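You operate a simulated robot arm through the tools that you are given. There is no shell and no other tool.

Carry out the task below with a simulated robot arm. There is one attempt and no reset: what you move stays moved.

## Task
Set the controls near the top of the long grey bench. At the end: the white-dot thumb screw of the black caddy is turned to tight; the red-dot thumb screw of the black caddy is turned to tight; the source knob is turned to 1550; the yellow-grip lever is set to in; whatever was shut is shut again. Leave all else as you found it, and nothing knocked over. The yellow-grip lever goes anticlockwise seen from above, to its stop.

Only the result counts: the job must be done as asked and must still hold three seconds after the hand-in. Knocking over, shifting, dropping, spilling or breaking anything else fails it.

## Robot
A 7-joint arm with a two-finger parallel gripper, fixed in place. Base frame: the origin is at the foot of the arm, x ahead of it, y to its left, z up; the work surface is at about z = 808. Units: mm, rad, N and s.
Its first joint turns from -2.304 to 2.304 rad. Payload 3.91 kg.
Tool frame: the origin (TCP) lies between the finger pads and is the grasp point; the fingertips stand 30 mm ahead of it; z points along the fingers, y is the line along which they close. Largest opening 110 mm; finger width 20, thickness 10; the body of the gripper, 48 by 112 mm, starts 55 mm behind the TCP.
Orientation is that of the tool frame in the base frame, as a unit quaternion [x, y, z, w]. With the fingers straight down and closing along the base's y, the tool's x points along the base's -x, its y along +y and its z along -z.

## Interface
- The arm moves only by the tool send_rows. Its argument "targets" is one flat list of numbers, 7 for each row, row after row: the shift along the base's x, y, z in m, then the turn, a rotation vector about the base's x, y, z in rad, then the finger opening in m, from 0 to 0.11. In form: [tx, ty, tz, wx, wy, wz, fingers, tx, ty, tz, wx, wy, wz, fingers, ...]. A call has 1 to 20 rows; each row shifts and turns the commanded pose from where the row before left it. Each row takes 0.2 s and may step no farther than 50 mm and 0.15 rad from the row before; otherwise, or with a gripper value out of range, the whole call is refused. A pose out of reach is approached as far as the arm can. The call stops where the force on the tool passes 40 N (or 10 N more than at its start, if that is more) or the arm is blocked; 0.2 s more then pass. Each finger travels about 108 mm/s and halts on what it meets, pressing with about 31 N; the grip force reading is that of the motor and also rises with nothing between the fingers. The clock runs only during rows and for 0.2 s after the last one: add rows that do not move to give the fingers time. The reply holds the time, the measured pose of the TCP, the force on the tool along the base axes, the opening and the grip force, in the units named above and with some noise, with the torque about the TCP (base axes, N m) and any sound that the robot's microphone picked up.
- Cameras (640 x 400 px; columns grow to the right, rows downward): "scene" is fixed at [405.1, -648.7, 1665.7]; the picture's right is [0.97, -0.23, 0.00], its down [-0.13, -0.57, -0.81] and it looks along [0.18, 0.79, -0.58] (base axes); focal length 316 px, centre (320, 200). "wrist" rides on the gripper at [72, 17, -103] in the tool frame; the picture's right is [-0.23, 0.97, 0.00], its down [-0.76, -0.18, -0.62] and it looks along [-0.61, -0.14, 0.78] (tool axes); focal length 222 px, centre (320, 200).
- grab_frame(camera): a new picture of that camera. The clock stands still meanwhile.
- locate(camera, pixels): for up to 12 pixels [column, row] of the newest picture of that camera ("zoom" is the newest enlarged one), the place [x, y, z] in the base frame of the surface seen there, good to about 2 mm, but the place of the scene camera against the robot may be out by one fixed shift of up to 25 mm in any direction. The clock stands still meanwhile.
- enlarge(camera, box): a new picture of the part [left, top, right, bottom] of that camera's present view, enlarged. The clock stands still meanwhile.
- hand_in(): hands the job in; it is judged then, once.

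Unless the task says otherwise, let go and move clear before handing in.

The tools are called after "Request:" by a JSON object that holds its "api" and its "payload". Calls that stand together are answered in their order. send_rows: Moves the arm, as the interface text tells. Its arguments: {"type":"object","properties":{"targets":{"type":"array","items":{"type":"number"}}},"required":["targets"]} The other tools are called the same way: grab_frame (camera) takes a picture; locate (camera, pixels) gives the place of the surface under pixels of a picture; enlarge (camera, box) takes an enlarged picture of a part of a camera's view; hand_in () hands the job in.

At the start:

```text
time: 0.0
tool_pos: [584.5, 67.8, 1243.9]
tool_rot: [0.0, 1.0, 0.0, 0.001]
ft_force: [-0.1, 0.9, -0.5]
moment: [0.05, 0.0, -0.03]
finger_gap: 109.7
grip_force: 0.2
```

scene: 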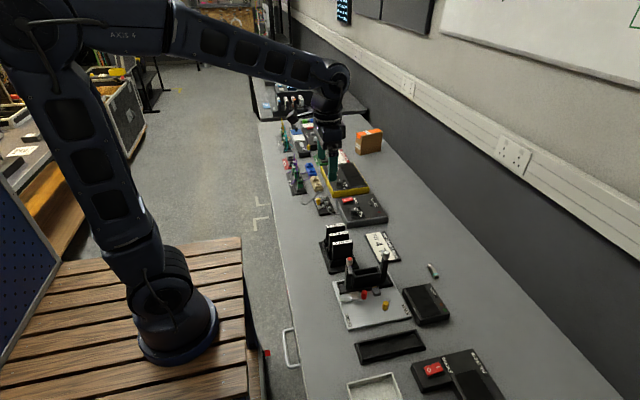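
wrist: 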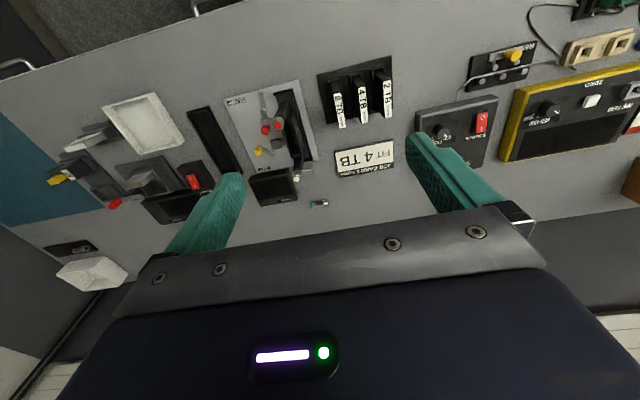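

The scene picture shows a long bench with many devices, and the wrist view shows them upside down. I'll enlarge parts of both views to identify the controls.

Request:
{"api": "enlarge", "payload": {"camera": "scene", "box": [310, 220, 470, 330]}}

Request:
{"api": "enlarge", "payload": {"camera": "scene", "box": [260, 110, 400, 225]}}

Request:
{"api": "enlarge", "payload": {"camera": "scene", "box": [330, 310, 510, 400]}}

Request:
{"api": "enlarge", "payload": {"camera": "wrist", "box": [0, 60, 220, 300]}}

Request:
{"api": "enlarge", "payload": {"camera": "wrist", "box": [180, 50, 420, 220]}}

Request:
{"api": "enlarge", "payload": {"camera": "wrist", "box": [400, 0, 640, 180]}}

```text
3.64 times, centred on (390, 275) of scene
```

zoom: 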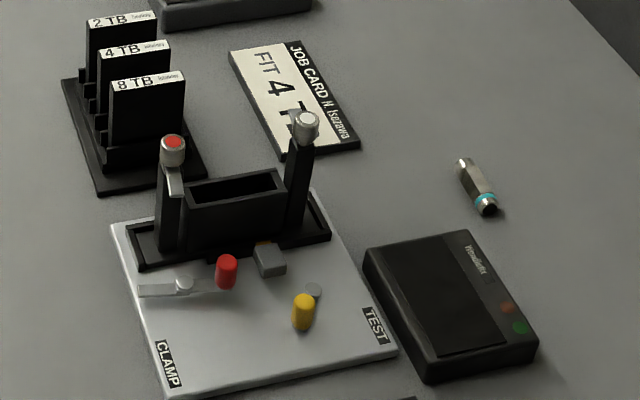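

```text
3.48 times, centred on (330, 168) of scene
```

zoom: 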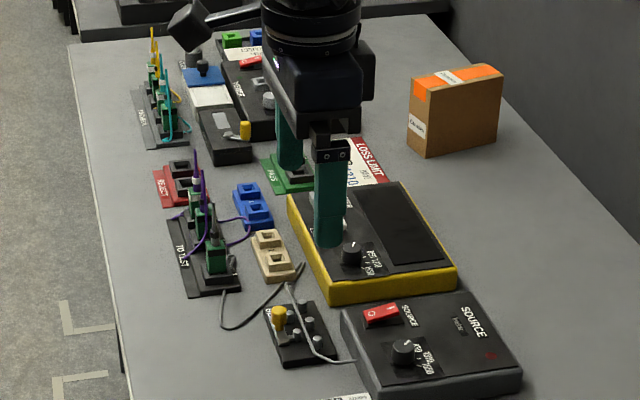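

```text
3.56 times, centred on (420, 355) of scene
```

zoom: 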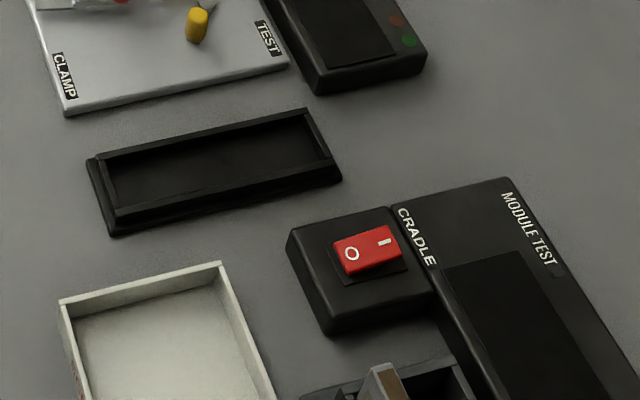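

```text
1.67 times, centred on (110, 180) of wrist
```

zoom: 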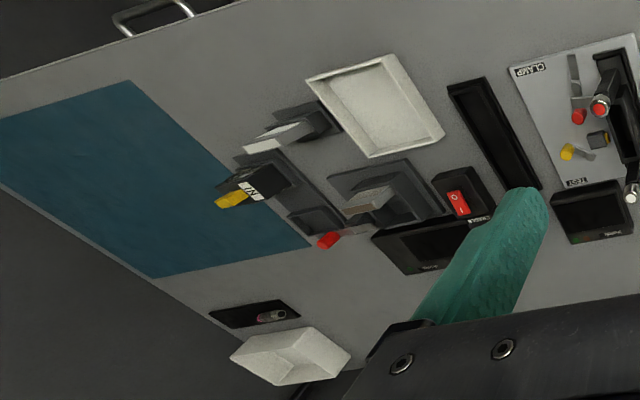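

```text
2.35 times, centred on (300, 135) of wrist
```

zoom: 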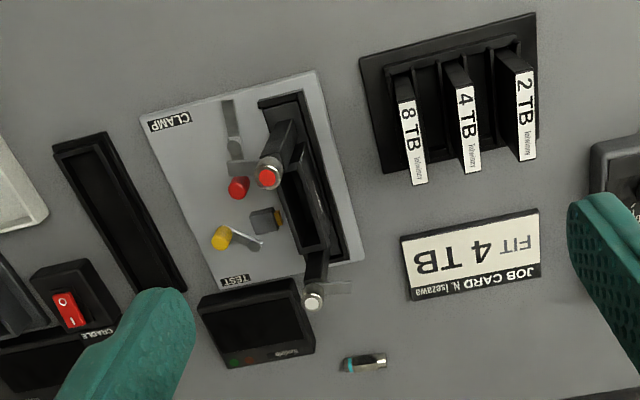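

```text
2.22 times, centred on (520, 90) of wrist
```

zoom: 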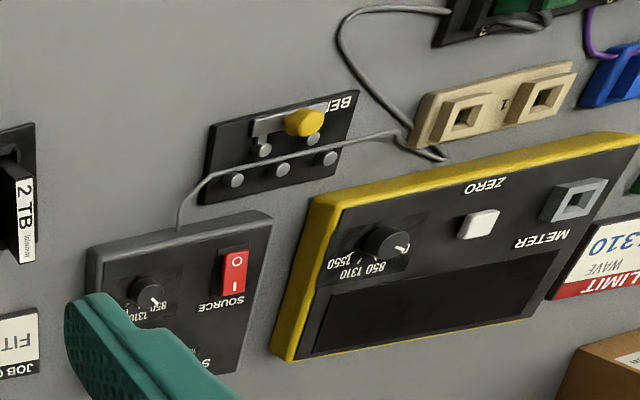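

I can see a clamp plate with red/yellow levers, a black caddy with red and white knobs, SOURCE box, METER and BEND plates. I'll locate them and get closer views.

Request:
{"api": "grab_frame", "payload": {"camera": "wrist"}}

Request:
{"api": "locate", "payload": {"camera": "wrist", "pixels": [[295, 124], [314, 178], [275, 152], [258, 150], [440, 133], [481, 122], [514, 57], [545, 110], [228, 100], [304, 82], [320, 158], [260, 200]]}}

Request:
{"api": "enlarge", "payload": {"camera": "wrist", "box": [440, 20, 560, 100]}}

Request:
{"api": "enlarge", "payload": {"camera": "wrist", "box": [400, 80, 520, 180]}}

Request:
{"api": "enlarge", "payload": {"camera": "wrist", "box": [220, 70, 340, 190]}}

Request:
{"api": "enlarge", "payload": {"camera": "wrist", "box": [30, 90, 220, 230]}}

```text
taken
```

wrist: 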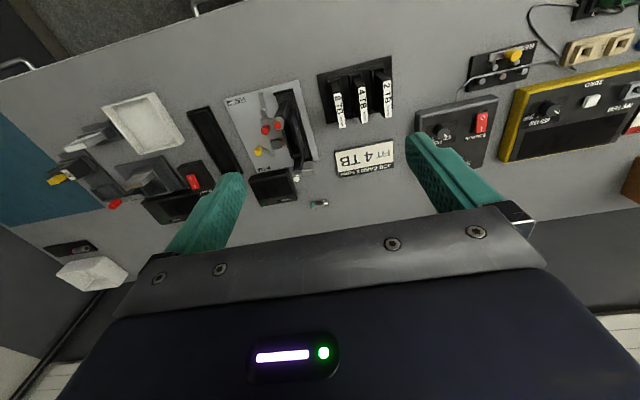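

```text
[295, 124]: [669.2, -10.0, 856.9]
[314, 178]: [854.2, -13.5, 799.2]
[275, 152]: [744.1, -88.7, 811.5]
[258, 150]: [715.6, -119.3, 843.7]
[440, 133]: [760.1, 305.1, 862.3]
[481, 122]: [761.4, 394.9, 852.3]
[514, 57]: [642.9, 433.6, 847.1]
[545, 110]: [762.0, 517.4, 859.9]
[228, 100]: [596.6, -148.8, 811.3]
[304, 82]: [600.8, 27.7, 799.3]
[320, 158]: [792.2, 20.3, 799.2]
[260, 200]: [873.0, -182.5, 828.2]
```

```text
5.00 times, centred on (500, 60) of wrist
```

zoom: 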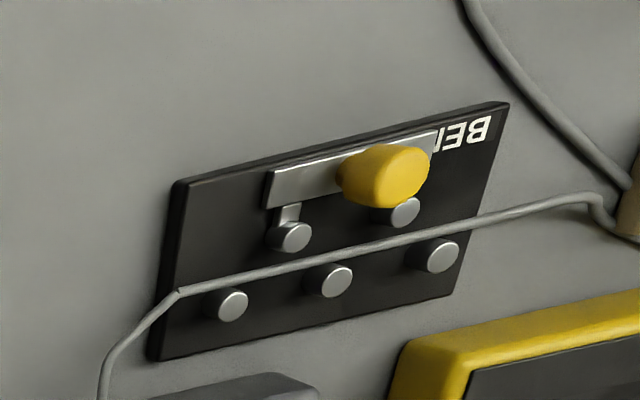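

```text
4.00 times, centred on (460, 130) of wrist
```

zoom: 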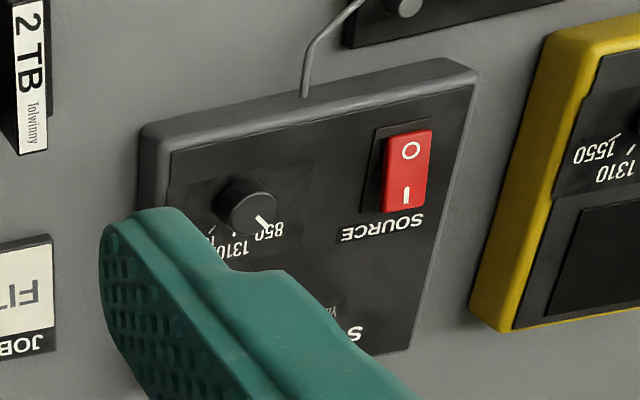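

```text
3.33 times, centred on (280, 130) of wrist
```

zoom: 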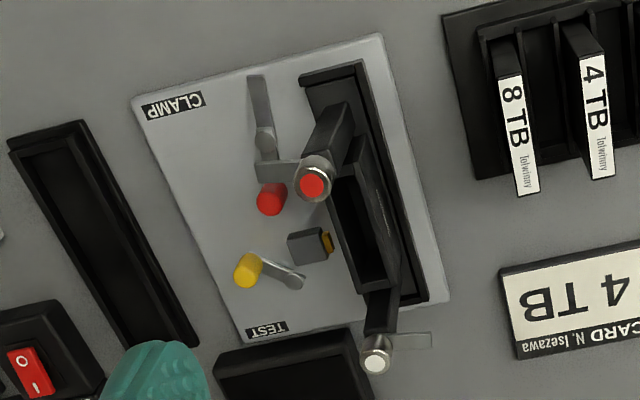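

```text
2.86 times, centred on (125, 160) of wrist
```

zoom: 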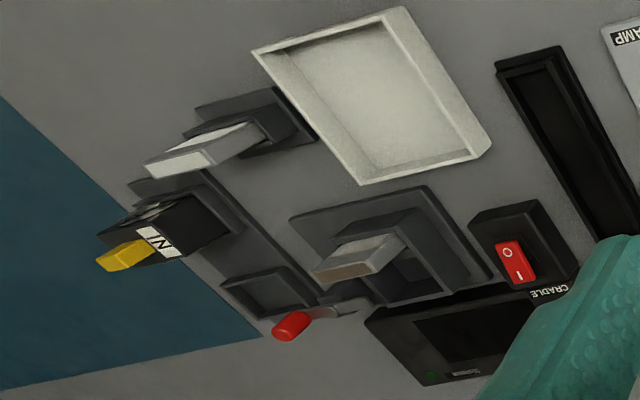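

The caddy has a red-dot and a white-dot screw, and a lever with yellow grip sits next to "TEST". I'll lower the wrist for a closer look at the clamp plate and caddy.

Request:
{"api": "locate", "payload": {"camera": "wrist", "pixels": [[277.7, 125], [297, 178.4], [265, 130], [309, 172], [258, 150], [270, 155], [500, 57], [484, 70], [443, 131], [549, 107], [68, 176], [88, 172]]}}

Request:
{"api": "send_rows", "payload": {"targets": [0, -0.018, -0.04, 0, 0, 0, 0.11, 0, -0.018, -0.04, 0, 0, 0, 0.11, 0, -0.018, -0.04, 0, 0, 0, 0.11, 0, -0.01, -0.04, 0, 0, 0, 0.11]}}

Request:
{"api": "grab_frame", "payload": {"camera": "wrist"}}

```text
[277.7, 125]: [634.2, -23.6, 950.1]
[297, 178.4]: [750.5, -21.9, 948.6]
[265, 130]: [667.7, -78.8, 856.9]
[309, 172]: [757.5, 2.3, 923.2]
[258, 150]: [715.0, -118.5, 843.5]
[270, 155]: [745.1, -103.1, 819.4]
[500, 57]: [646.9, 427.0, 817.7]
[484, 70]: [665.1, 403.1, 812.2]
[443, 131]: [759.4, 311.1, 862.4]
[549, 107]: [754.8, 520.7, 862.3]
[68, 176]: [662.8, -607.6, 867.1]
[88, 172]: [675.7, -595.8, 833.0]
```

```text
time: 1.0
tool_pos: [584.6, 1.8, 1085.2]
tool_rot: [0.0, 1.0, 0.0, 0.002]
ft_force: [0.0, 0.0, 0.1]
moment: [0.0, -0.06, 0.01]
finger_gap: 109.9
grip_force: 0.1
```

```text
taken
```

wrist: 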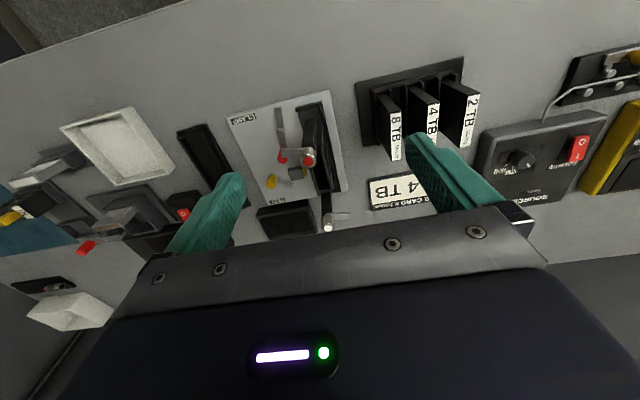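

The view is wide, so I'll enlarge the caddy and plate region.

Request:
{"api": "enlarge", "payload": {"camera": "wrist", "box": [220, 80, 360, 240]}}

Request:
{"api": "enlarge", "payload": {"camera": "wrist", "box": [470, 30, 640, 210]}}

Request:
{"api": "enlarge", "payload": {"camera": "wrist", "box": [0, 100, 200, 260]}}

Request:
{"api": "enlarge", "payload": {"camera": "scene", "box": [320, 245, 420, 335]}}

Request:
{"api": "enlarge", "payload": {"camera": "scene", "box": [270, 110, 330, 160]}}

Request:
{"api": "enlarge", "payload": {"camera": "scene", "box": [300, 160, 400, 230]}}

```text
2.50 times, centred on (290, 160) of wrist
```

zoom: 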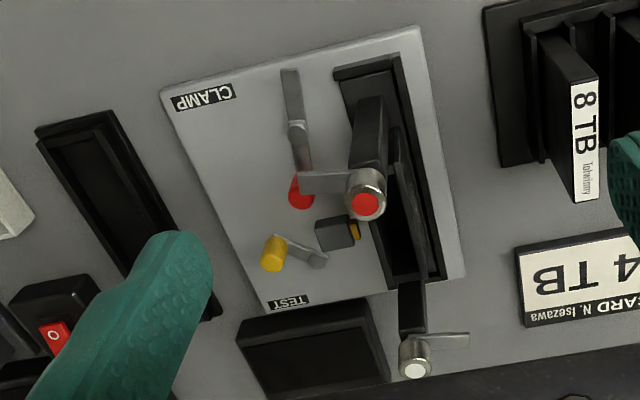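

```text
2.22 times, centred on (555, 120) of wrist
```

zoom: 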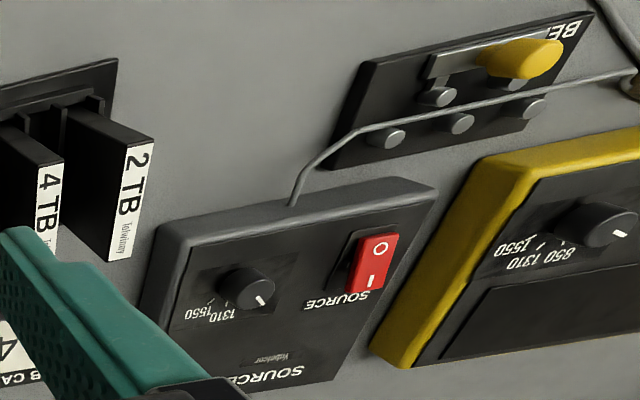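

```text
2.50 times, centred on (100, 180) of wrist
```

zoom: 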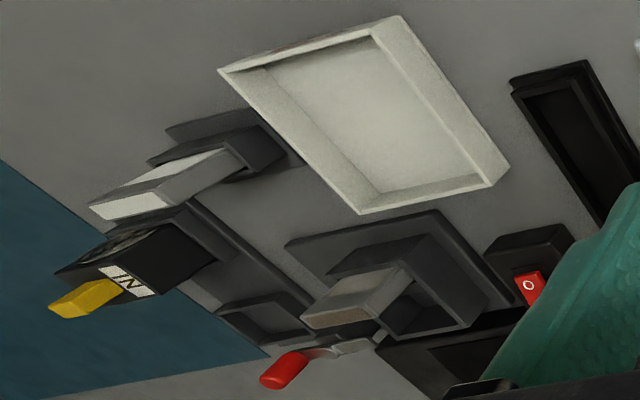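

```text
4.44 times, centred on (370, 290) of scene
```

zoom: 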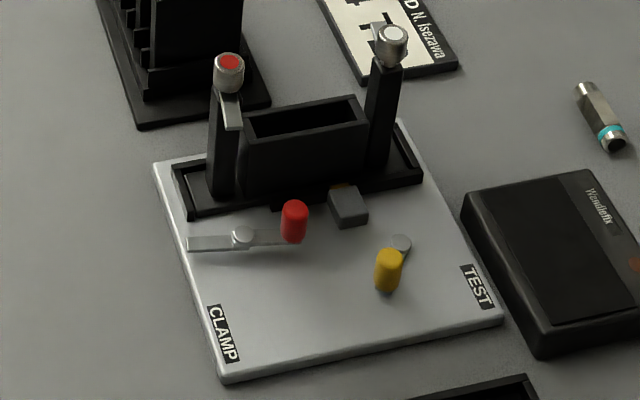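

```text
8.00 times, centred on (300, 135) of scene
```

zoom: 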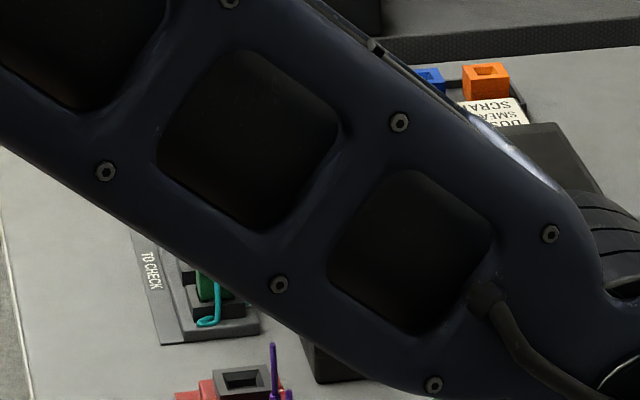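

```text
5.71 times, centred on (350, 195) of scene
```

zoom: 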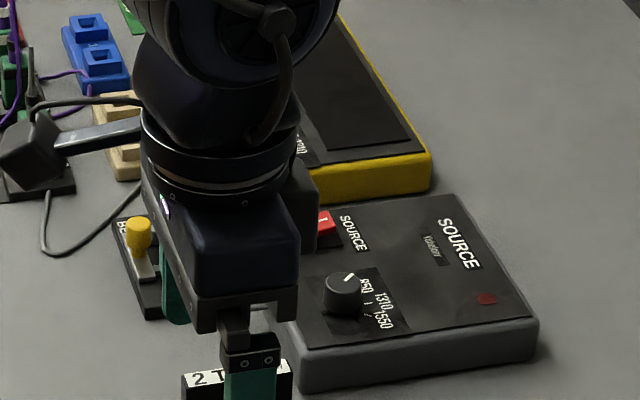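

The clamp plate has a red CLAMP lever and a yellow TEST lever; the BEND plate also has a yellow grip. I'll move over to view the BEND plate and SOURCE box from nearer.

Request:
{"api": "send_rows", "payload": {"targets": [-0.0065, 0.04, -0.0045, 0, 0, 0, 0.11, -0.0065, 0.04, -0.0045, 0, 0, 0, 0.11, -0.0065, 0.04, -0.0045, 0, 0, 0, 0.11, -0.0065, 0.04, -0.0045, 0, 0, 0, 0.11, -0.0065, 0.04, -0.0045, 0, 0, 0, 0.11, -0.0065, 0.04, -0.0045, 0, 0, 0, 0.11, -0.0065, 0.04, -0.0045, 0, 0, 0, 0.11, -0.0065, 0.04, -0.0045, 0, 0, 0, 0.11, -0.0065, 0.04, -0.0045, 0, 0, 0, 0.11, -0.0065, 0.04, -0.0045, 0, 0, 0, 0.11]}}

Request:
{"api": "grab_frame", "payload": {"camera": "wrist"}}

Request:
{"api": "enlarge", "payload": {"camera": "wrist", "box": [240, 60, 420, 220]}}

Request:
{"api": "enlarge", "payload": {"camera": "scene", "box": [320, 245, 420, 335]}}

```text
time: 3.2
tool_pos: [520.4, 401.4, 1037.7]
tool_rot: [-0.001, 1.0, -0.001, 0.0]
ft_force: [0.0, -0.9, 0.4]
moment: [0.0, 0.02, 0.01]
finger_gap: 109.8
grip_force: 0.1
```

```text
taken
```

wrist: 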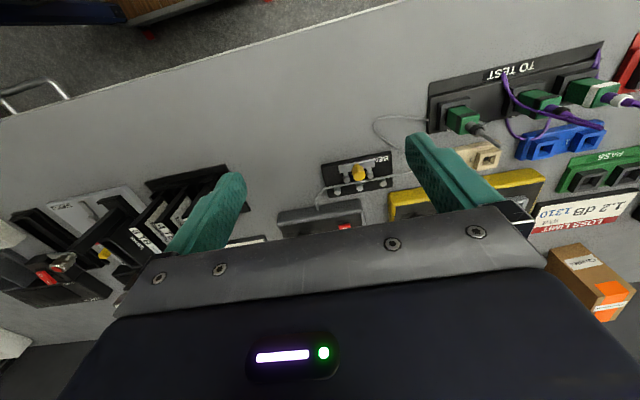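

```text
2.50 times, centred on (330, 140) of wrist
```

zoom: 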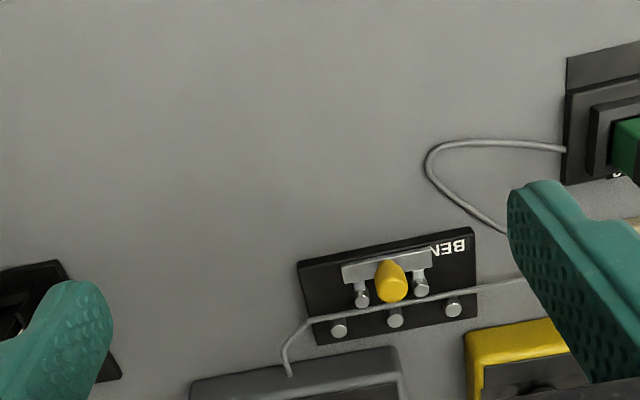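

```text
4.44 times, centred on (370, 290) of scene
```

zoom: 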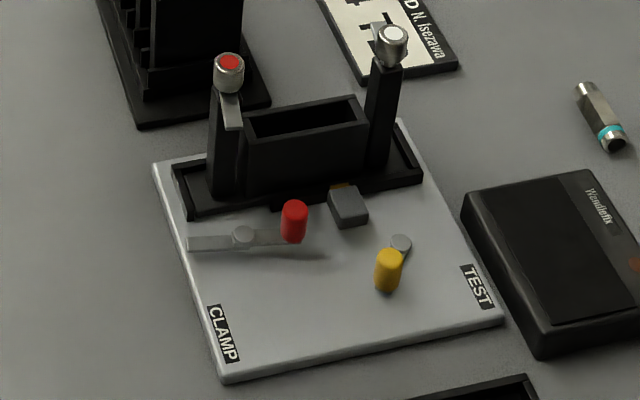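

The BEND part is a slider bar with pegs, not a swinging lever. Another yellow grip was seen at the far end of the bench (scene pixel ~(308,148)), so I'll go look there.

Request:
{"api": "send_rows", "payload": {"targets": [0, 0.04, 0.02, 0, 0, 0, 0.11, 0, 0.04, 0.02, 0, 0, 0, 0.11, 0, 0.04, 0, 0, 0, 0, 0.11, 0, 0.04, 0, 0, 0, 0, 0.11, 0, 0.04, 0, 0, 0, 0, 0.11]}}

Request:
{"api": "grab_frame", "payload": {"camera": "wrist"}}

Request:
{"api": "enlarge", "payload": {"camera": "wrist", "box": [420, 20, 640, 220]}}

Request:
{"api": "enlarge", "payload": {"camera": "scene", "box": [265, 110, 345, 165]}}

```text
time: 4.4
tool_pos: [519.4, 601.9, 1078.4]
tool_rot: [0.0, 1.0, 0.0, -0.001]
ft_force: [0.5, -0.8, 0.6]
moment: [0.03, 0.0, 0.0]
finger_gap: 110.0
grip_force: 0.0
```

```text
taken
```

wrist: 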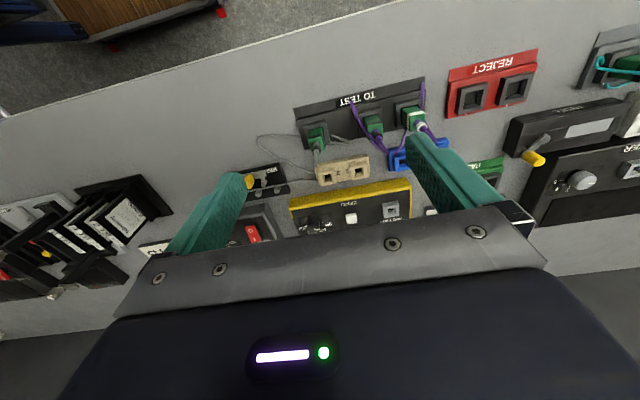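

```text
2.00 times, centred on (530, 120) of wrist
```

zoom: 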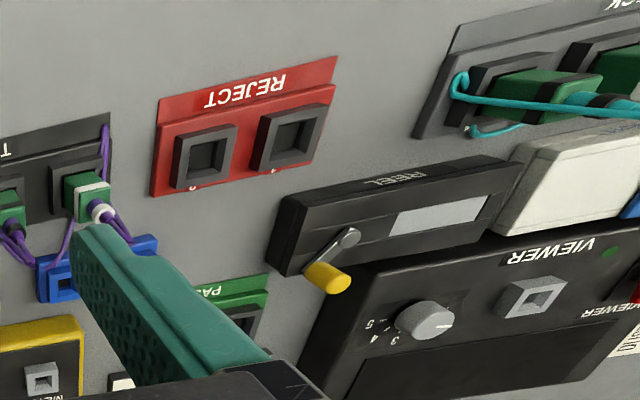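

```text
7.27 times, centred on (305, 138) of scene
```

zoom: 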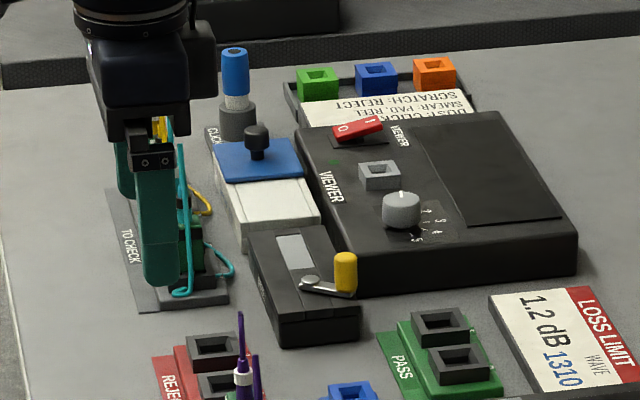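

That yellow grip is the crank of a "REEL" – not an in/out lever. Now I'll go look at the left end of the bench (y≈-600), where a box marked "IN" has a yellow grip.

Request:
{"api": "send_rows", "payload": {"targets": [0, -0.05, 0, 0, 0, 0, 0.11, 0, -0.05, 0, 0, 0, 0, 0.11, 0, -0.05, 0, 0, 0, 0, 0.11, 0, -0.05, 0, 0, 0, 0, 0.11, 0.005, -0.05, 0, 0, 0, 0, 0.11, 0.005, -0.05, 0, 0, 0, 0, 0.11, 0.005, -0.05, 0, 0, 0, 0, 0.11, 0.005, -0.05, 0, 0, 0, 0, 0.11, 0.005, -0.05, 0, 0, 0, 0, 0.11, 0.005, -0.05, 0, 0, 0, 0, 0.11, 0.005, -0.05, 0, 0, 0, 0, 0.11, 0.005, -0.05, 0, 0, 0, 0, 0.11, 0, -0.05, 0, 0, 0, 0, 0.11, 0, -0.05, 0, 0, 0, 0, 0.11, 0, -0.05, 0, 0, 0, 0, 0.11, 0, -0.05, 0, 0, 0, 0, 0.11, 0, -0.05, 0, 0, 0, 0, 0.11, 0, -0.05, 0, 0, 0, 0, 0.11, 0, -0.05, 0, 0, 0, 0, 0.11, 0, -0.05, 0, 0, 0, 0, 0.11]}}

Request:
{"api": "grab_frame", "payload": {"camera": "wrist"}}

Request:
{"api": "enlarge", "payload": {"camera": "wrist", "box": [80, 60, 300, 240]}}

Request:
{"api": "grab_frame", "payload": {"camera": "scene"}}

Request:
{"api": "enlarge", "payload": {"camera": "scene", "box": [300, 160, 400, 230]}}

```text
refused: row 5 steps farther than a row can; nothing moved
```

```text
taken
```

wrist: 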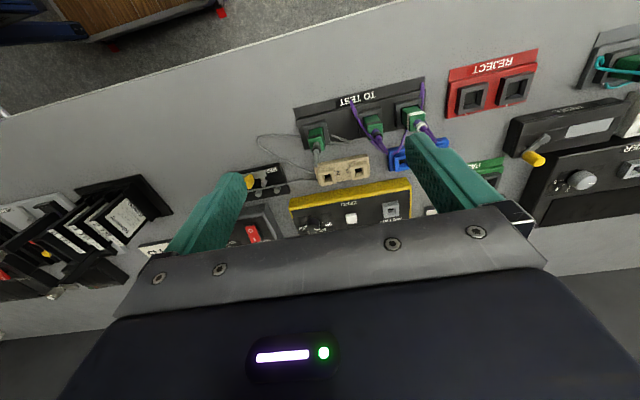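

```text
2.22 times, centred on (190, 150) of wrist
```

zoom: 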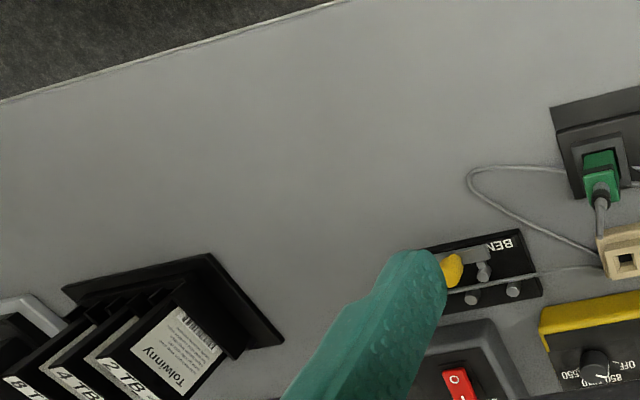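

```text
taken
```

scene: 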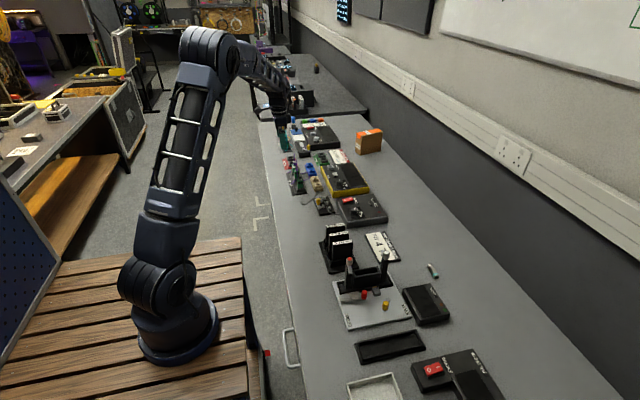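

```text
5.71 times, centred on (350, 195) of scene
```

zoom: 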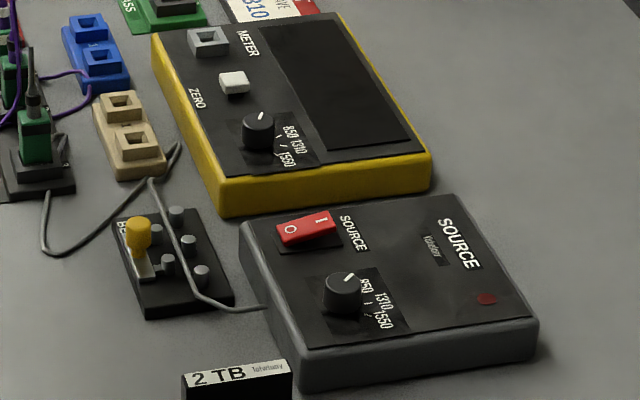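

One row was too long; I'll resend with 48 mm steps.

Request:
{"api": "send_rows", "payload": {"targets": [0, -0.049, 0, 0, 0, 0, 0.11, 0, -0.049, 0, 0, 0, 0, 0.11, 0, -0.049, 0, 0, 0, 0, 0.11, 0, -0.049, 0, 0, 0, 0, 0.11, 0.005, -0.049, 0, 0, 0, 0, 0.11, 0.005, -0.049, 0, 0, 0, 0, 0.11, 0.005, -0.049, 0, 0, 0, 0, 0.11, 0.005, -0.049, 0, 0, 0, 0, 0.11, 0.005, -0.049, 0, 0, 0, 0, 0.11, 0.005, -0.049, 0, 0, 0, 0, 0.11, 0.005, -0.049, 0, 0, 0, 0, 0.11, 0.005, -0.049, 0, 0, 0, 0, 0.11, 0, -0.049, 0, 0, 0, 0, 0.11, 0, -0.049, 0, 0, 0, 0, 0.11, 0, -0.049, 0, 0, 0, 0, 0.11, 0, -0.049, 0, 0, 0, 0, 0.11, 0, -0.049, 0, 0, 0, 0, 0.11, 0, -0.049, 0, 0, 0, 0, 0.11, 0, -0.049, 0, 0, 0, 0, 0.11, 0, -0.049, 0, 0, 0, 0, 0.11]}}

Request:
{"api": "grab_frame", "payload": {"camera": "wrist"}}

Request:
{"api": "enlarge", "payload": {"camera": "wrist", "box": [80, 60, 300, 240]}}

Request:
{"api": "enlarge", "payload": {"camera": "wrist", "box": [300, 40, 440, 200]}}

```text
time: 8.6
tool_pos: [561.3, -378.3, 1076.5]
tool_rot: [-0.001, 1.0, 0.0, 0.0]
ft_force: [-0.1, 1.0, 0.2]
moment: [-0.04, -0.06, 0.04]
finger_gap: 110.1
grip_force: 0.1
```

```text
taken
```

wrist: 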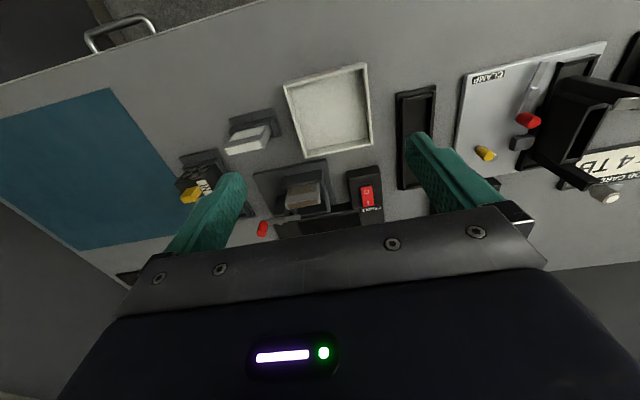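

```text
2.22 times, centred on (190, 150) of wrist
```

zoom: 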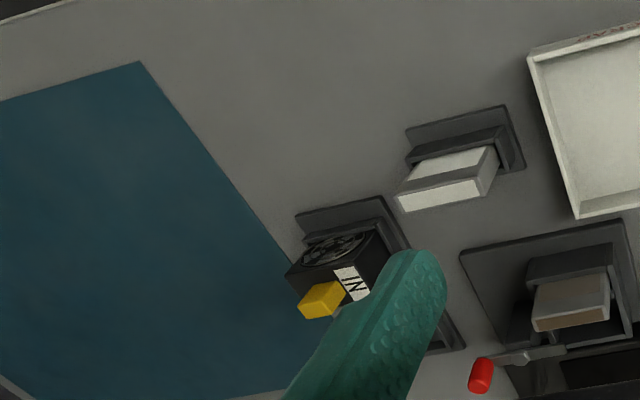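

```text
2.50 times, centred on (370, 120) of wrist
```

zoom: 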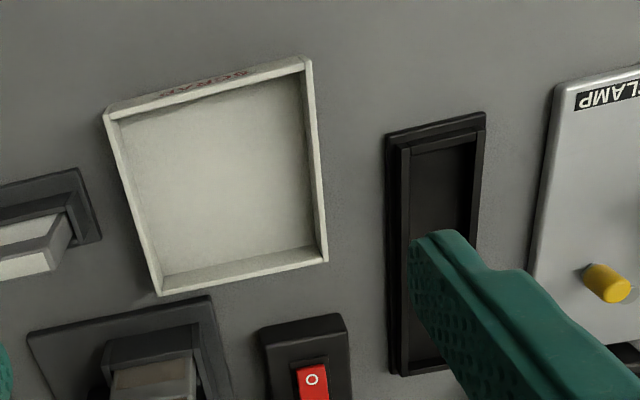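

The "IN" thing is just a label on a module block; so the TEST lever on the clamp plate is the yellow-grip lever that drives its connector in/out. I'll hover over the clamp plate for a precise look.

Request:
{"api": "send_rows", "payload": {"targets": [0, 0.048, 0, 0, 0, 0, 0.11, 0, 0.048, 0, 0, 0, 0, 0.11, 0, 0.048, 0, 0, 0, 0, 0.11, 0, 0.048, 0, 0, 0, 0, 0.11, 0, 0.048, 0, 0, 0, 0, 0.11, 0, 0.048, 0, 0, 0, 0, 0.11, 0, 0.03, -0.036, 0, 0, 0, 0.11]}}

Request:
{"api": "grab_frame", "payload": {"camera": "wrist"}}

Request:
{"api": "enlarge", "payload": {"camera": "wrist", "box": [250, 80, 410, 220]}}

```text
time: 10.2
tool_pos: [556.0, -59.4, 1046.5]
tool_rot: [0.0, 1.0, 0.0, 0.0]
ft_force: [-0.5, -0.7, -0.3]
moment: [-0.02, -0.03, 0.05]
finger_gap: 110.0
grip_force: 0.0
```

```text
taken
```

wrist: 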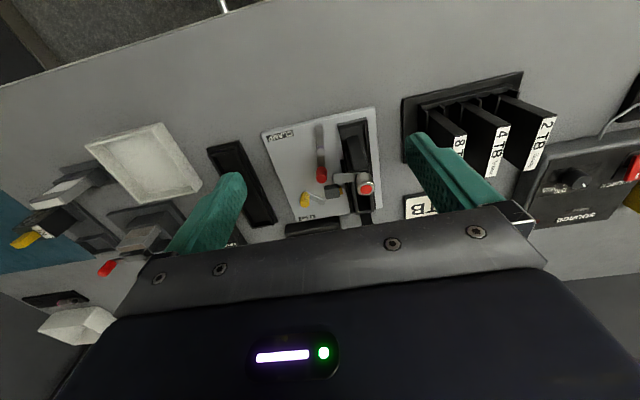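

```text
2.86 times, centred on (330, 150) of wrist
```

zoom: 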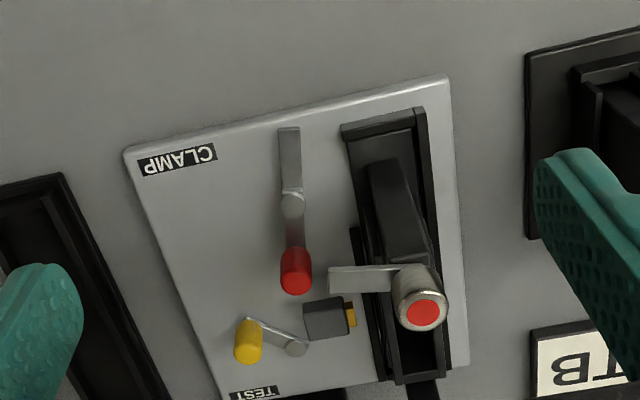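

I have a clear view now; I'll locate key points in this zoom.

Request:
{"api": "locate", "payload": {"camera": "zoom", "pixels": [[424, 312], [335, 278], [385, 272], [247, 362], [250, 335], [296, 347], [297, 270], [292, 210], [289, 135], [325, 318], [350, 313], [353, 130]]}}

Request:
{"api": "locate", "payload": {"camera": "wrist", "pixels": [[300, 210], [340, 212], [345, 122], [372, 118], [270, 135], [377, 108]]}}

Request:
{"api": "enlarge", "payload": {"camera": "wrist", "box": [290, 160, 400, 240]}}

Request:
{"api": "enlarge", "payload": {"camera": "scene", "box": [335, 250, 395, 300]}}

```text
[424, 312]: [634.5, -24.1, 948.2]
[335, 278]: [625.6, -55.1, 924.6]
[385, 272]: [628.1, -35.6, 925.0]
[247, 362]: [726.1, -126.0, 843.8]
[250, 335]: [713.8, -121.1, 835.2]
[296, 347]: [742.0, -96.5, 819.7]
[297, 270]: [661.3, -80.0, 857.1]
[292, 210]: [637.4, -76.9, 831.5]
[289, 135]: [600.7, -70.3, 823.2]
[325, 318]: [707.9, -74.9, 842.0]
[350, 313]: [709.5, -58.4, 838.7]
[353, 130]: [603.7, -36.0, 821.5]
```

```text
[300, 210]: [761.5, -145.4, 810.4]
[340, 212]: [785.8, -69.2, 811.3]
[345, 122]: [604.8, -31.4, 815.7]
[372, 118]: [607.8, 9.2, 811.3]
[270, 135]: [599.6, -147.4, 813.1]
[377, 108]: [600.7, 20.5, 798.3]
```

```text
5.00 times, centred on (345, 200) of wrist
```

zoom: 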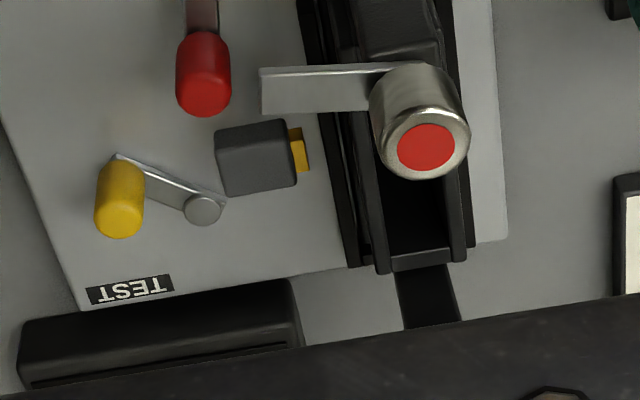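

```text
8.00 times, centred on (365, 275) of scene
```

zoom: 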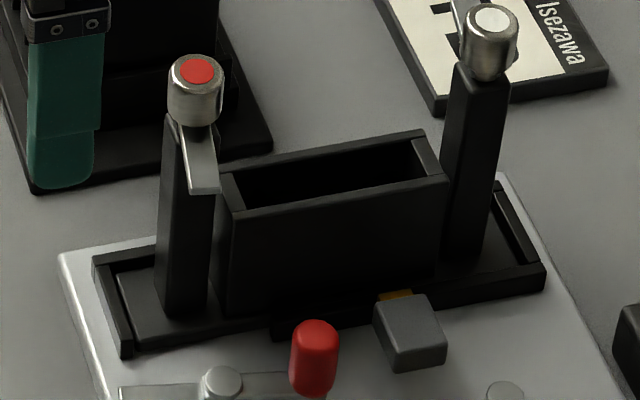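

The red screw axis is at about (634,-24) top z≈949, white at about (750,-22); wings at z≈925 along ∓y. I'll move over the caddy while turning the tool +90° so fingers will close along x, across the wings.

Request:
{"api": "send_rows", "payload": {"targets": [0.0124, 0, 0.002, 0, 0, 0.1428, 0.11, 0.0124, 0, 0.002, 0, 0, 0.1428, 0.11, 0.0124, 0, 0.002, 0, 0, 0.1428, 0.11, 0.0124, 0, 0.002, 0, 0, 0.1428, 0.11, 0.0124, 0, 0.002, 0, 0, 0.1428, 0.11, 0.0124, 0, 0.002, 0, 0, 0.1428, 0.11, 0.0124, 0, 0.002, 0, 0, 0.1428, 0.11, 0.0124, 0, 0.002, 0, 0, 0.1428, 0.11, 0.0124, 0, 0.002, 0, 0, 0.1428, 0.11, 0.0124, 0, 0.002, 0, 0, 0.1428, 0.11, 0.0124, 0, 0.002, 0, 0, 0.1428, 0.11]}}

Request:
{"api": "grab_frame", "payload": {"camera": "wrist"}}

Request:
{"api": "enlarge", "payload": {"camera": "wrist", "box": [240, 60, 420, 210]}}

```text
time: 12.6
tool_pos: [695.7, -59.6, 1064.4]
tool_rot: [0.708, -0.706, 0.0, 0.0]
ft_force: [0.2, 0.5, -0.3]
moment: [-0.04, -0.04, 0.02]
finger_gap: 110.1
grip_force: 0.0
```

```text
taken
```

wrist: 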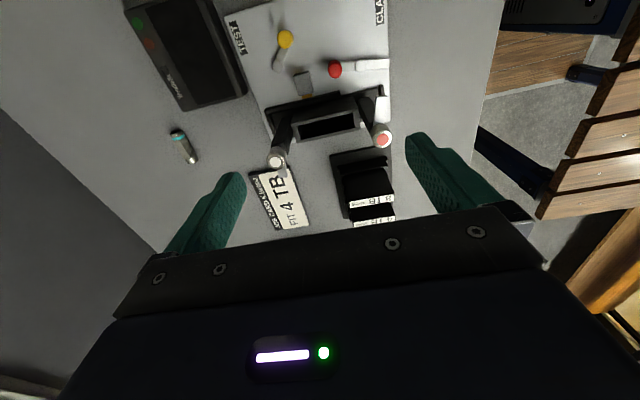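

```text
2.67 times, centred on (330, 135) of wrist
```

zoom: 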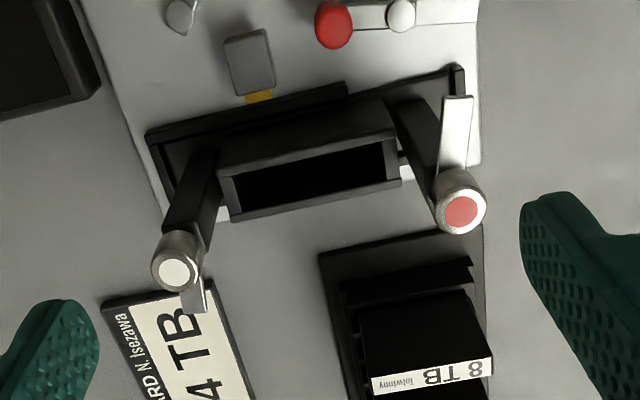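

Fingers now close along x. I'll locate both dots, wings and the posts precisely from this view.

Request:
{"api": "locate", "payload": {"camera": "zoom", "pixels": [[461, 212], [175, 273], [456, 110], [450, 160], [200, 300], [206, 283], [262, 50], [181, 15], [333, 12], [401, 12], [220, 178], [398, 165]]}}

Request:
{"api": "locate", "payload": {"camera": "wrist", "pixels": [[285, 40], [283, 33], [289, 46], [277, 66], [303, 84], [335, 69], [355, 65], [380, 64]]}}

```text
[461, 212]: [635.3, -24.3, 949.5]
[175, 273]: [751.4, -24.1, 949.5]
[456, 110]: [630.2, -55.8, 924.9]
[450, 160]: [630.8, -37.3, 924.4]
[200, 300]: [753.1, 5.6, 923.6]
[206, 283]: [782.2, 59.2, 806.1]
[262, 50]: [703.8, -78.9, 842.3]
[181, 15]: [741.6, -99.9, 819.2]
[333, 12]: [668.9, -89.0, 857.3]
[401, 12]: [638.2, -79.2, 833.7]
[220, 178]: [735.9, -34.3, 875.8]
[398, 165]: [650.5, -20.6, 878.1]
```

```text
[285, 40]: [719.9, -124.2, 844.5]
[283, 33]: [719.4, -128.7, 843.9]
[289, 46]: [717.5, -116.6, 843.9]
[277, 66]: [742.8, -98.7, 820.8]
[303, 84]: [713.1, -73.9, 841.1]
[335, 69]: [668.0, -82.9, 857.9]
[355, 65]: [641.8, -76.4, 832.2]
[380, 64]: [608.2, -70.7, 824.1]
```

White-dot axis ≈ (751,-23.5), top z 949.5. I'll position above it with 60 mm opening, then check.

Request:
{"api": "send_rows", "payload": {"targets": [0.0184, 0.012, -0.014, 0, 0, 0, 0.06, 0.0184, 0.012, -0.014, 0, 0, 0, 0.06, 0.0184, 0.012, -0.014, 0, 0, 0, 0.06, 0, 0, 0, 0, 0, 0, 0.06]}}

Request:
{"api": "grab_frame", "payload": {"camera": "wrist"}}

```text
time: 13.6
tool_pos: [750.1, -23.7, 1023.1]
tool_rot: [-0.707, 0.707, -0.001, 0.0]
ft_force: [-0.6, 0.2, 1.3]
moment: [0.03, -0.03, -0.01]
finger_gap: 60.0
grip_force: 0.1
```

```text
taken
```

wrist: 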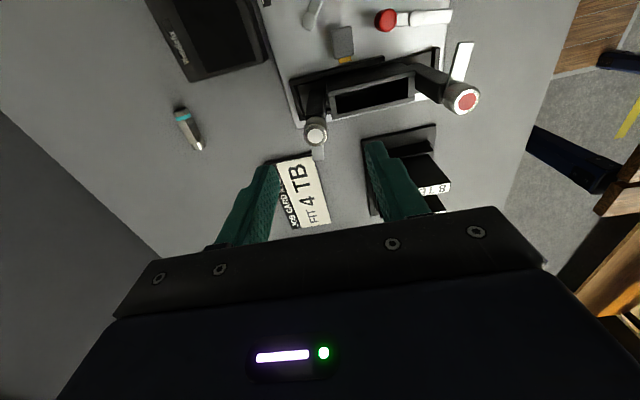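

The white dot is at pixel (316,133) between the fingers. I'll check its location once more.

Request:
{"api": "locate", "payload": {"camera": "wrist", "pixels": [[316, 133], [311, 131], [321, 133], [315, 126], [316, 140], [320, 152]]}}

Request:
{"api": "enlarge", "payload": {"camera": "wrist", "box": [276, 100, 356, 170]}}

```text
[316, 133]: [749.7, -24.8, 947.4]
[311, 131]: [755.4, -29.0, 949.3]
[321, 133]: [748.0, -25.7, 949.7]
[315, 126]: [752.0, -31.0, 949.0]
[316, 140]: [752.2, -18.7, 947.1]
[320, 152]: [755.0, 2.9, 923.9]
```

```text
5.71 times, centred on (316, 135) of wrist
```

zoom: 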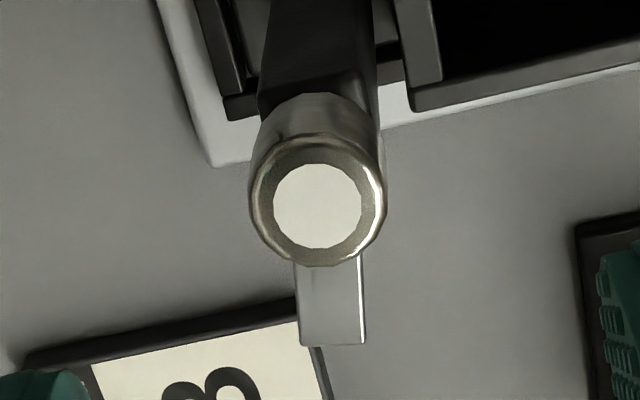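

Aligned within about 1 mm. I'll descend so the tips reach z≈930 and close gently to 26 mm.

Request:
{"api": "send_rows", "payload": {"targets": [0.0005, -0.0003, -0.016, 0, 0, 0, 0.06, 0, 0, -0.016, 0, 0, 0, 0.06, 0, 0, -0.016, 0, 0, 0, 0.06, 0, 0, -0.015, 0, 0, 0, 0.05, 0, 0, 0, 0, 0, 0, 0.04, 0, 0, 0, 0, 0, 0, 0.03, 0, 0, 0, 0, 0, 0, 0.026]}}

Request:
{"api": "grab_frame", "payload": {"camera": "wrist"}}

Request:
{"api": "enlarge", "payload": {"camera": "wrist", "box": [266, 120, 366, 220]}}

Request:
{"api": "enlarge", "payload": {"camera": "scene", "box": [335, 230, 415, 300]}}

```text
time: 15.2
tool_pos: [751.7, -24.0, 958.8]
tool_rot: [0.707, -0.707, 0.0, 0.001]
ft_force: [0.0, -0.9, 0.0]
moment: [0.01, 0.01, 0.0]
finger_gap: 26.2
grip_force: 0.0
```

```text
taken
```

wrist: 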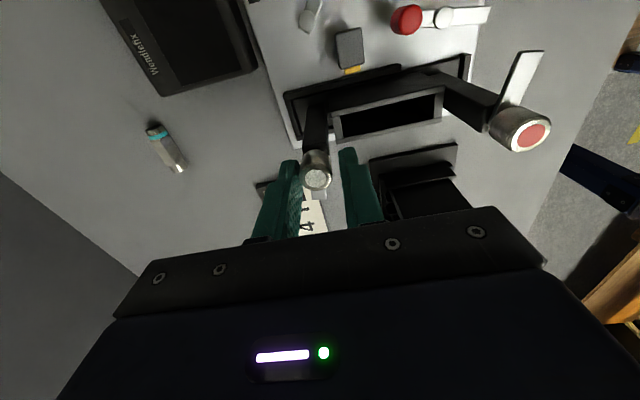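

```text
4.00 times, centred on (316, 170) of wrist
```

zoom: 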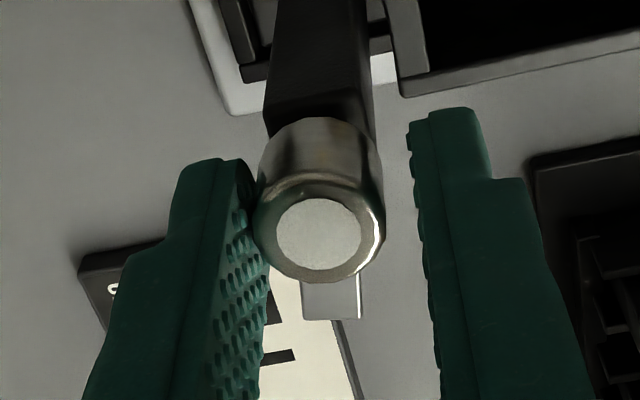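

```text
5.71 times, centred on (375, 265) of scene
```

zoom: 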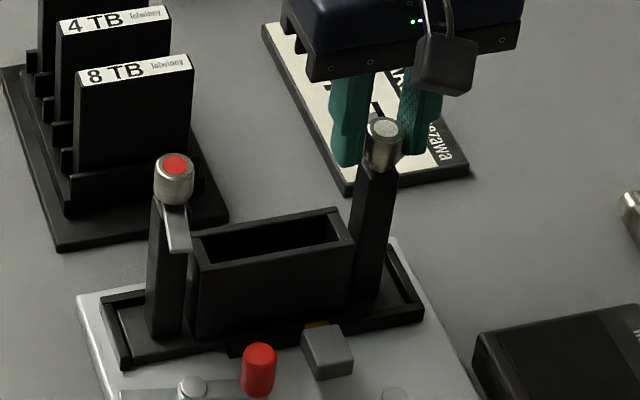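

The knob sits between the fingers, perhaps slightly toward the +x finger (left in the zoom). I'll locate the dot and the inside finger edges to centre precisely.

Request:
{"api": "locate", "payload": {"camera": "zoom", "pixels": [[318, 235], [262, 235], [374, 235], [318, 272], [318, 200], [240, 170], [415, 130], [320, 160], [318, 300]]}}

```text
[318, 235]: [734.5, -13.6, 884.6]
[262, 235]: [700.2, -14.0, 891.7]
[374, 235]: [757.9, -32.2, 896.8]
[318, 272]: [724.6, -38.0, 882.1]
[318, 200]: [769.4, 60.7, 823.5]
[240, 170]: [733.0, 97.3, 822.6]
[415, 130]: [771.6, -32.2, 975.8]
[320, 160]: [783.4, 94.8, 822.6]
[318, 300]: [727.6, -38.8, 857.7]
```

That used the scene zoom; I'll redo it on the wrist zoom.

Request:
{"api": "enlarge", "payload": {"camera": "wrist", "box": [266, 120, 366, 220]}}

Request:
{"api": "locate", "payload": {"camera": "zoom", "pixels": [[318, 235], [280, 235], [358, 235], [318, 268], [318, 202], [244, 180], [412, 140], [262, 170], [370, 170], [318, 305], [425, 120], [210, 165]]}}

```text
4.00 times, centred on (316, 170) of wrist
```

zoom: 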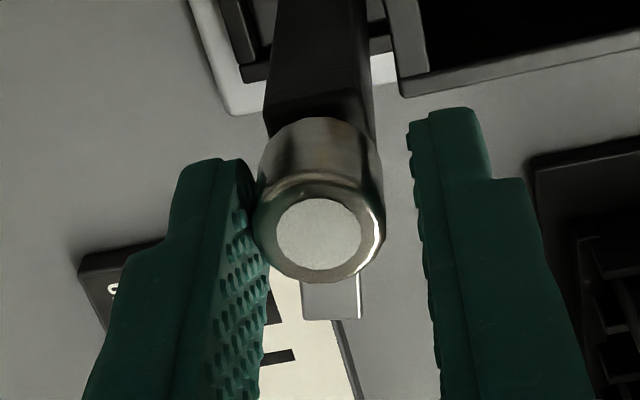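

```text
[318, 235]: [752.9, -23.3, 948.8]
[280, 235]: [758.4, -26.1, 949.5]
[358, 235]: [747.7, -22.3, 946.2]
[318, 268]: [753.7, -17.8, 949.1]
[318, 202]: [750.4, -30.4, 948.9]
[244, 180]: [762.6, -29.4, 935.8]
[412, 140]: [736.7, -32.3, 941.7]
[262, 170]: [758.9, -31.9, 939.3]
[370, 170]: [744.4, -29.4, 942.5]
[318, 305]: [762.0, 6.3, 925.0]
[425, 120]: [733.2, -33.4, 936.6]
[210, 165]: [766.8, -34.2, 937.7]
```

Knob centre ≈ (752.4,-23.8), so I'll shift +1 mm in x and close on it.

Request:
{"api": "send_rows", "payload": {"targets": [0.001, 0, 0, 0, 0, 0, 0.024, 0, 0, 0, 0, 0, 0, 0.022, 0, 0, 0, 0, 0, 0, 0.019]}}

```text
time: 16.0
tool_pos: [752.8, -24.0, 959.6]
tool_rot: [0.707, -0.707, -0.001, 0.0]
ft_force: [2.0, 0.8, 0.5]
moment: [0.06, -0.07, -0.04]
finger_gap: 20.0
grip_force: 9.9
```

The knob is gripped at 20 mm with almost no side force. I'll tighten the grip and turn clockwise a little to feel the torque.

Request:
{"api": "send_rows", "payload": {"targets": [0, 0, 0, 0, 0, 0, 0.01, 0, 0, 0, 0, 0, -0.08, 0.01, 0, 0, 0, 0, 0, -0.08, 0.01, 0, 0, 0, 0, 0, -0.08, 0.01]}}

Request:
{"api": "enlarge", "payload": {"camera": "wrist", "box": [266, 120, 366, 220]}}

Request:
{"api": "enlarge", "payload": {"camera": "scene", "box": [335, 230, 415, 300]}}

```text
time: 17.0
tool_pos: [753.1, -24.3, 960.5]
tool_rot: [-0.617, 0.787, 0.0, 0.0]
ft_force: [7.1, -0.1, 3.8]
moment: [0.03, -0.24, 0.26]
finger_gap: 19.3
grip_force: 30.9
```

```text
4.00 times, centred on (316, 170) of wrist
```

zoom: 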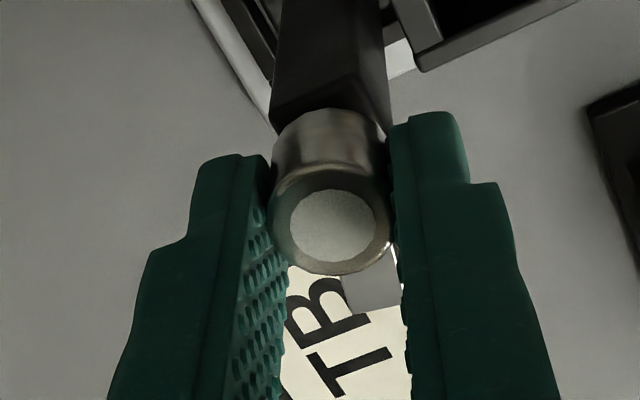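

```text
5.71 times, centred on (375, 265) of scene
```

zoom: 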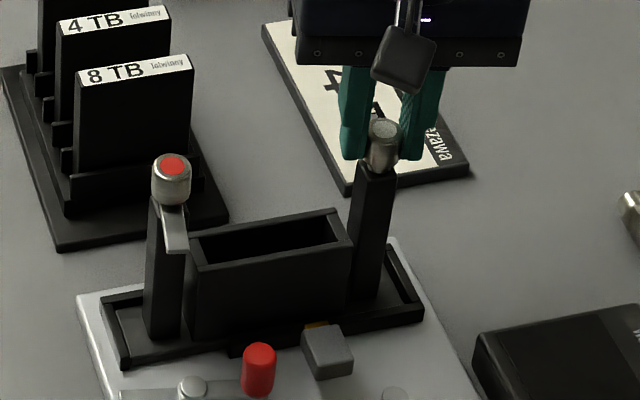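

Torque rose to 0.26 N·m and the wing (now at (375,290) in the zoom) seems not to have followed the fingers. I'll measure the wing's angle before deciding.

Request:
{"api": "enlarge", "payload": {"camera": "wrist", "box": [296, 150, 356, 210]}}

Request:
{"api": "locate", "payload": {"camera": "zoom", "pixels": [[340, 255], [340, 320], [380, 310], [420, 310], [400, 300]]}}

```text
6.67 times, centred on (326, 180) of wrist
```

zoom: 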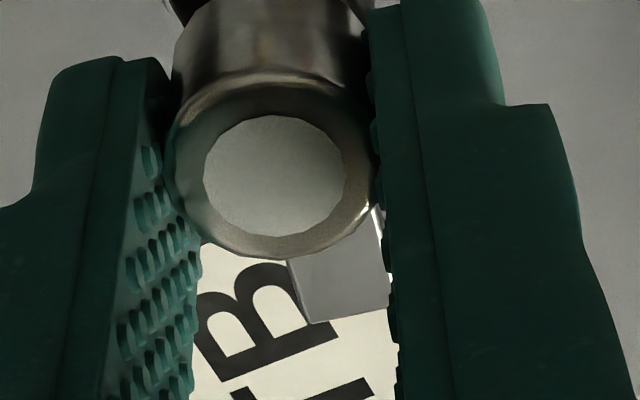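

```text
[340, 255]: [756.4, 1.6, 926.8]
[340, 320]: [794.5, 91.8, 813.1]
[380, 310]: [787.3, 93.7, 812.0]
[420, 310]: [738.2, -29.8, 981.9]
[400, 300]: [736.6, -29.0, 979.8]
```

I'll locate the wing tip itself.

Request:
{"api": "locate", "payload": {"camera": "zoom", "pixels": [[312, 312], [378, 298], [345, 305], [345, 275], [275, 180], [300, 270]]}}

```text
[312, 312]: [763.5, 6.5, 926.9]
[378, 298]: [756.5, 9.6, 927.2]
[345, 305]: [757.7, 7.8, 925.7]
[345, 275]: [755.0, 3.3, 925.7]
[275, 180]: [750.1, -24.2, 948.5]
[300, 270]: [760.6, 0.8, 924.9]
```

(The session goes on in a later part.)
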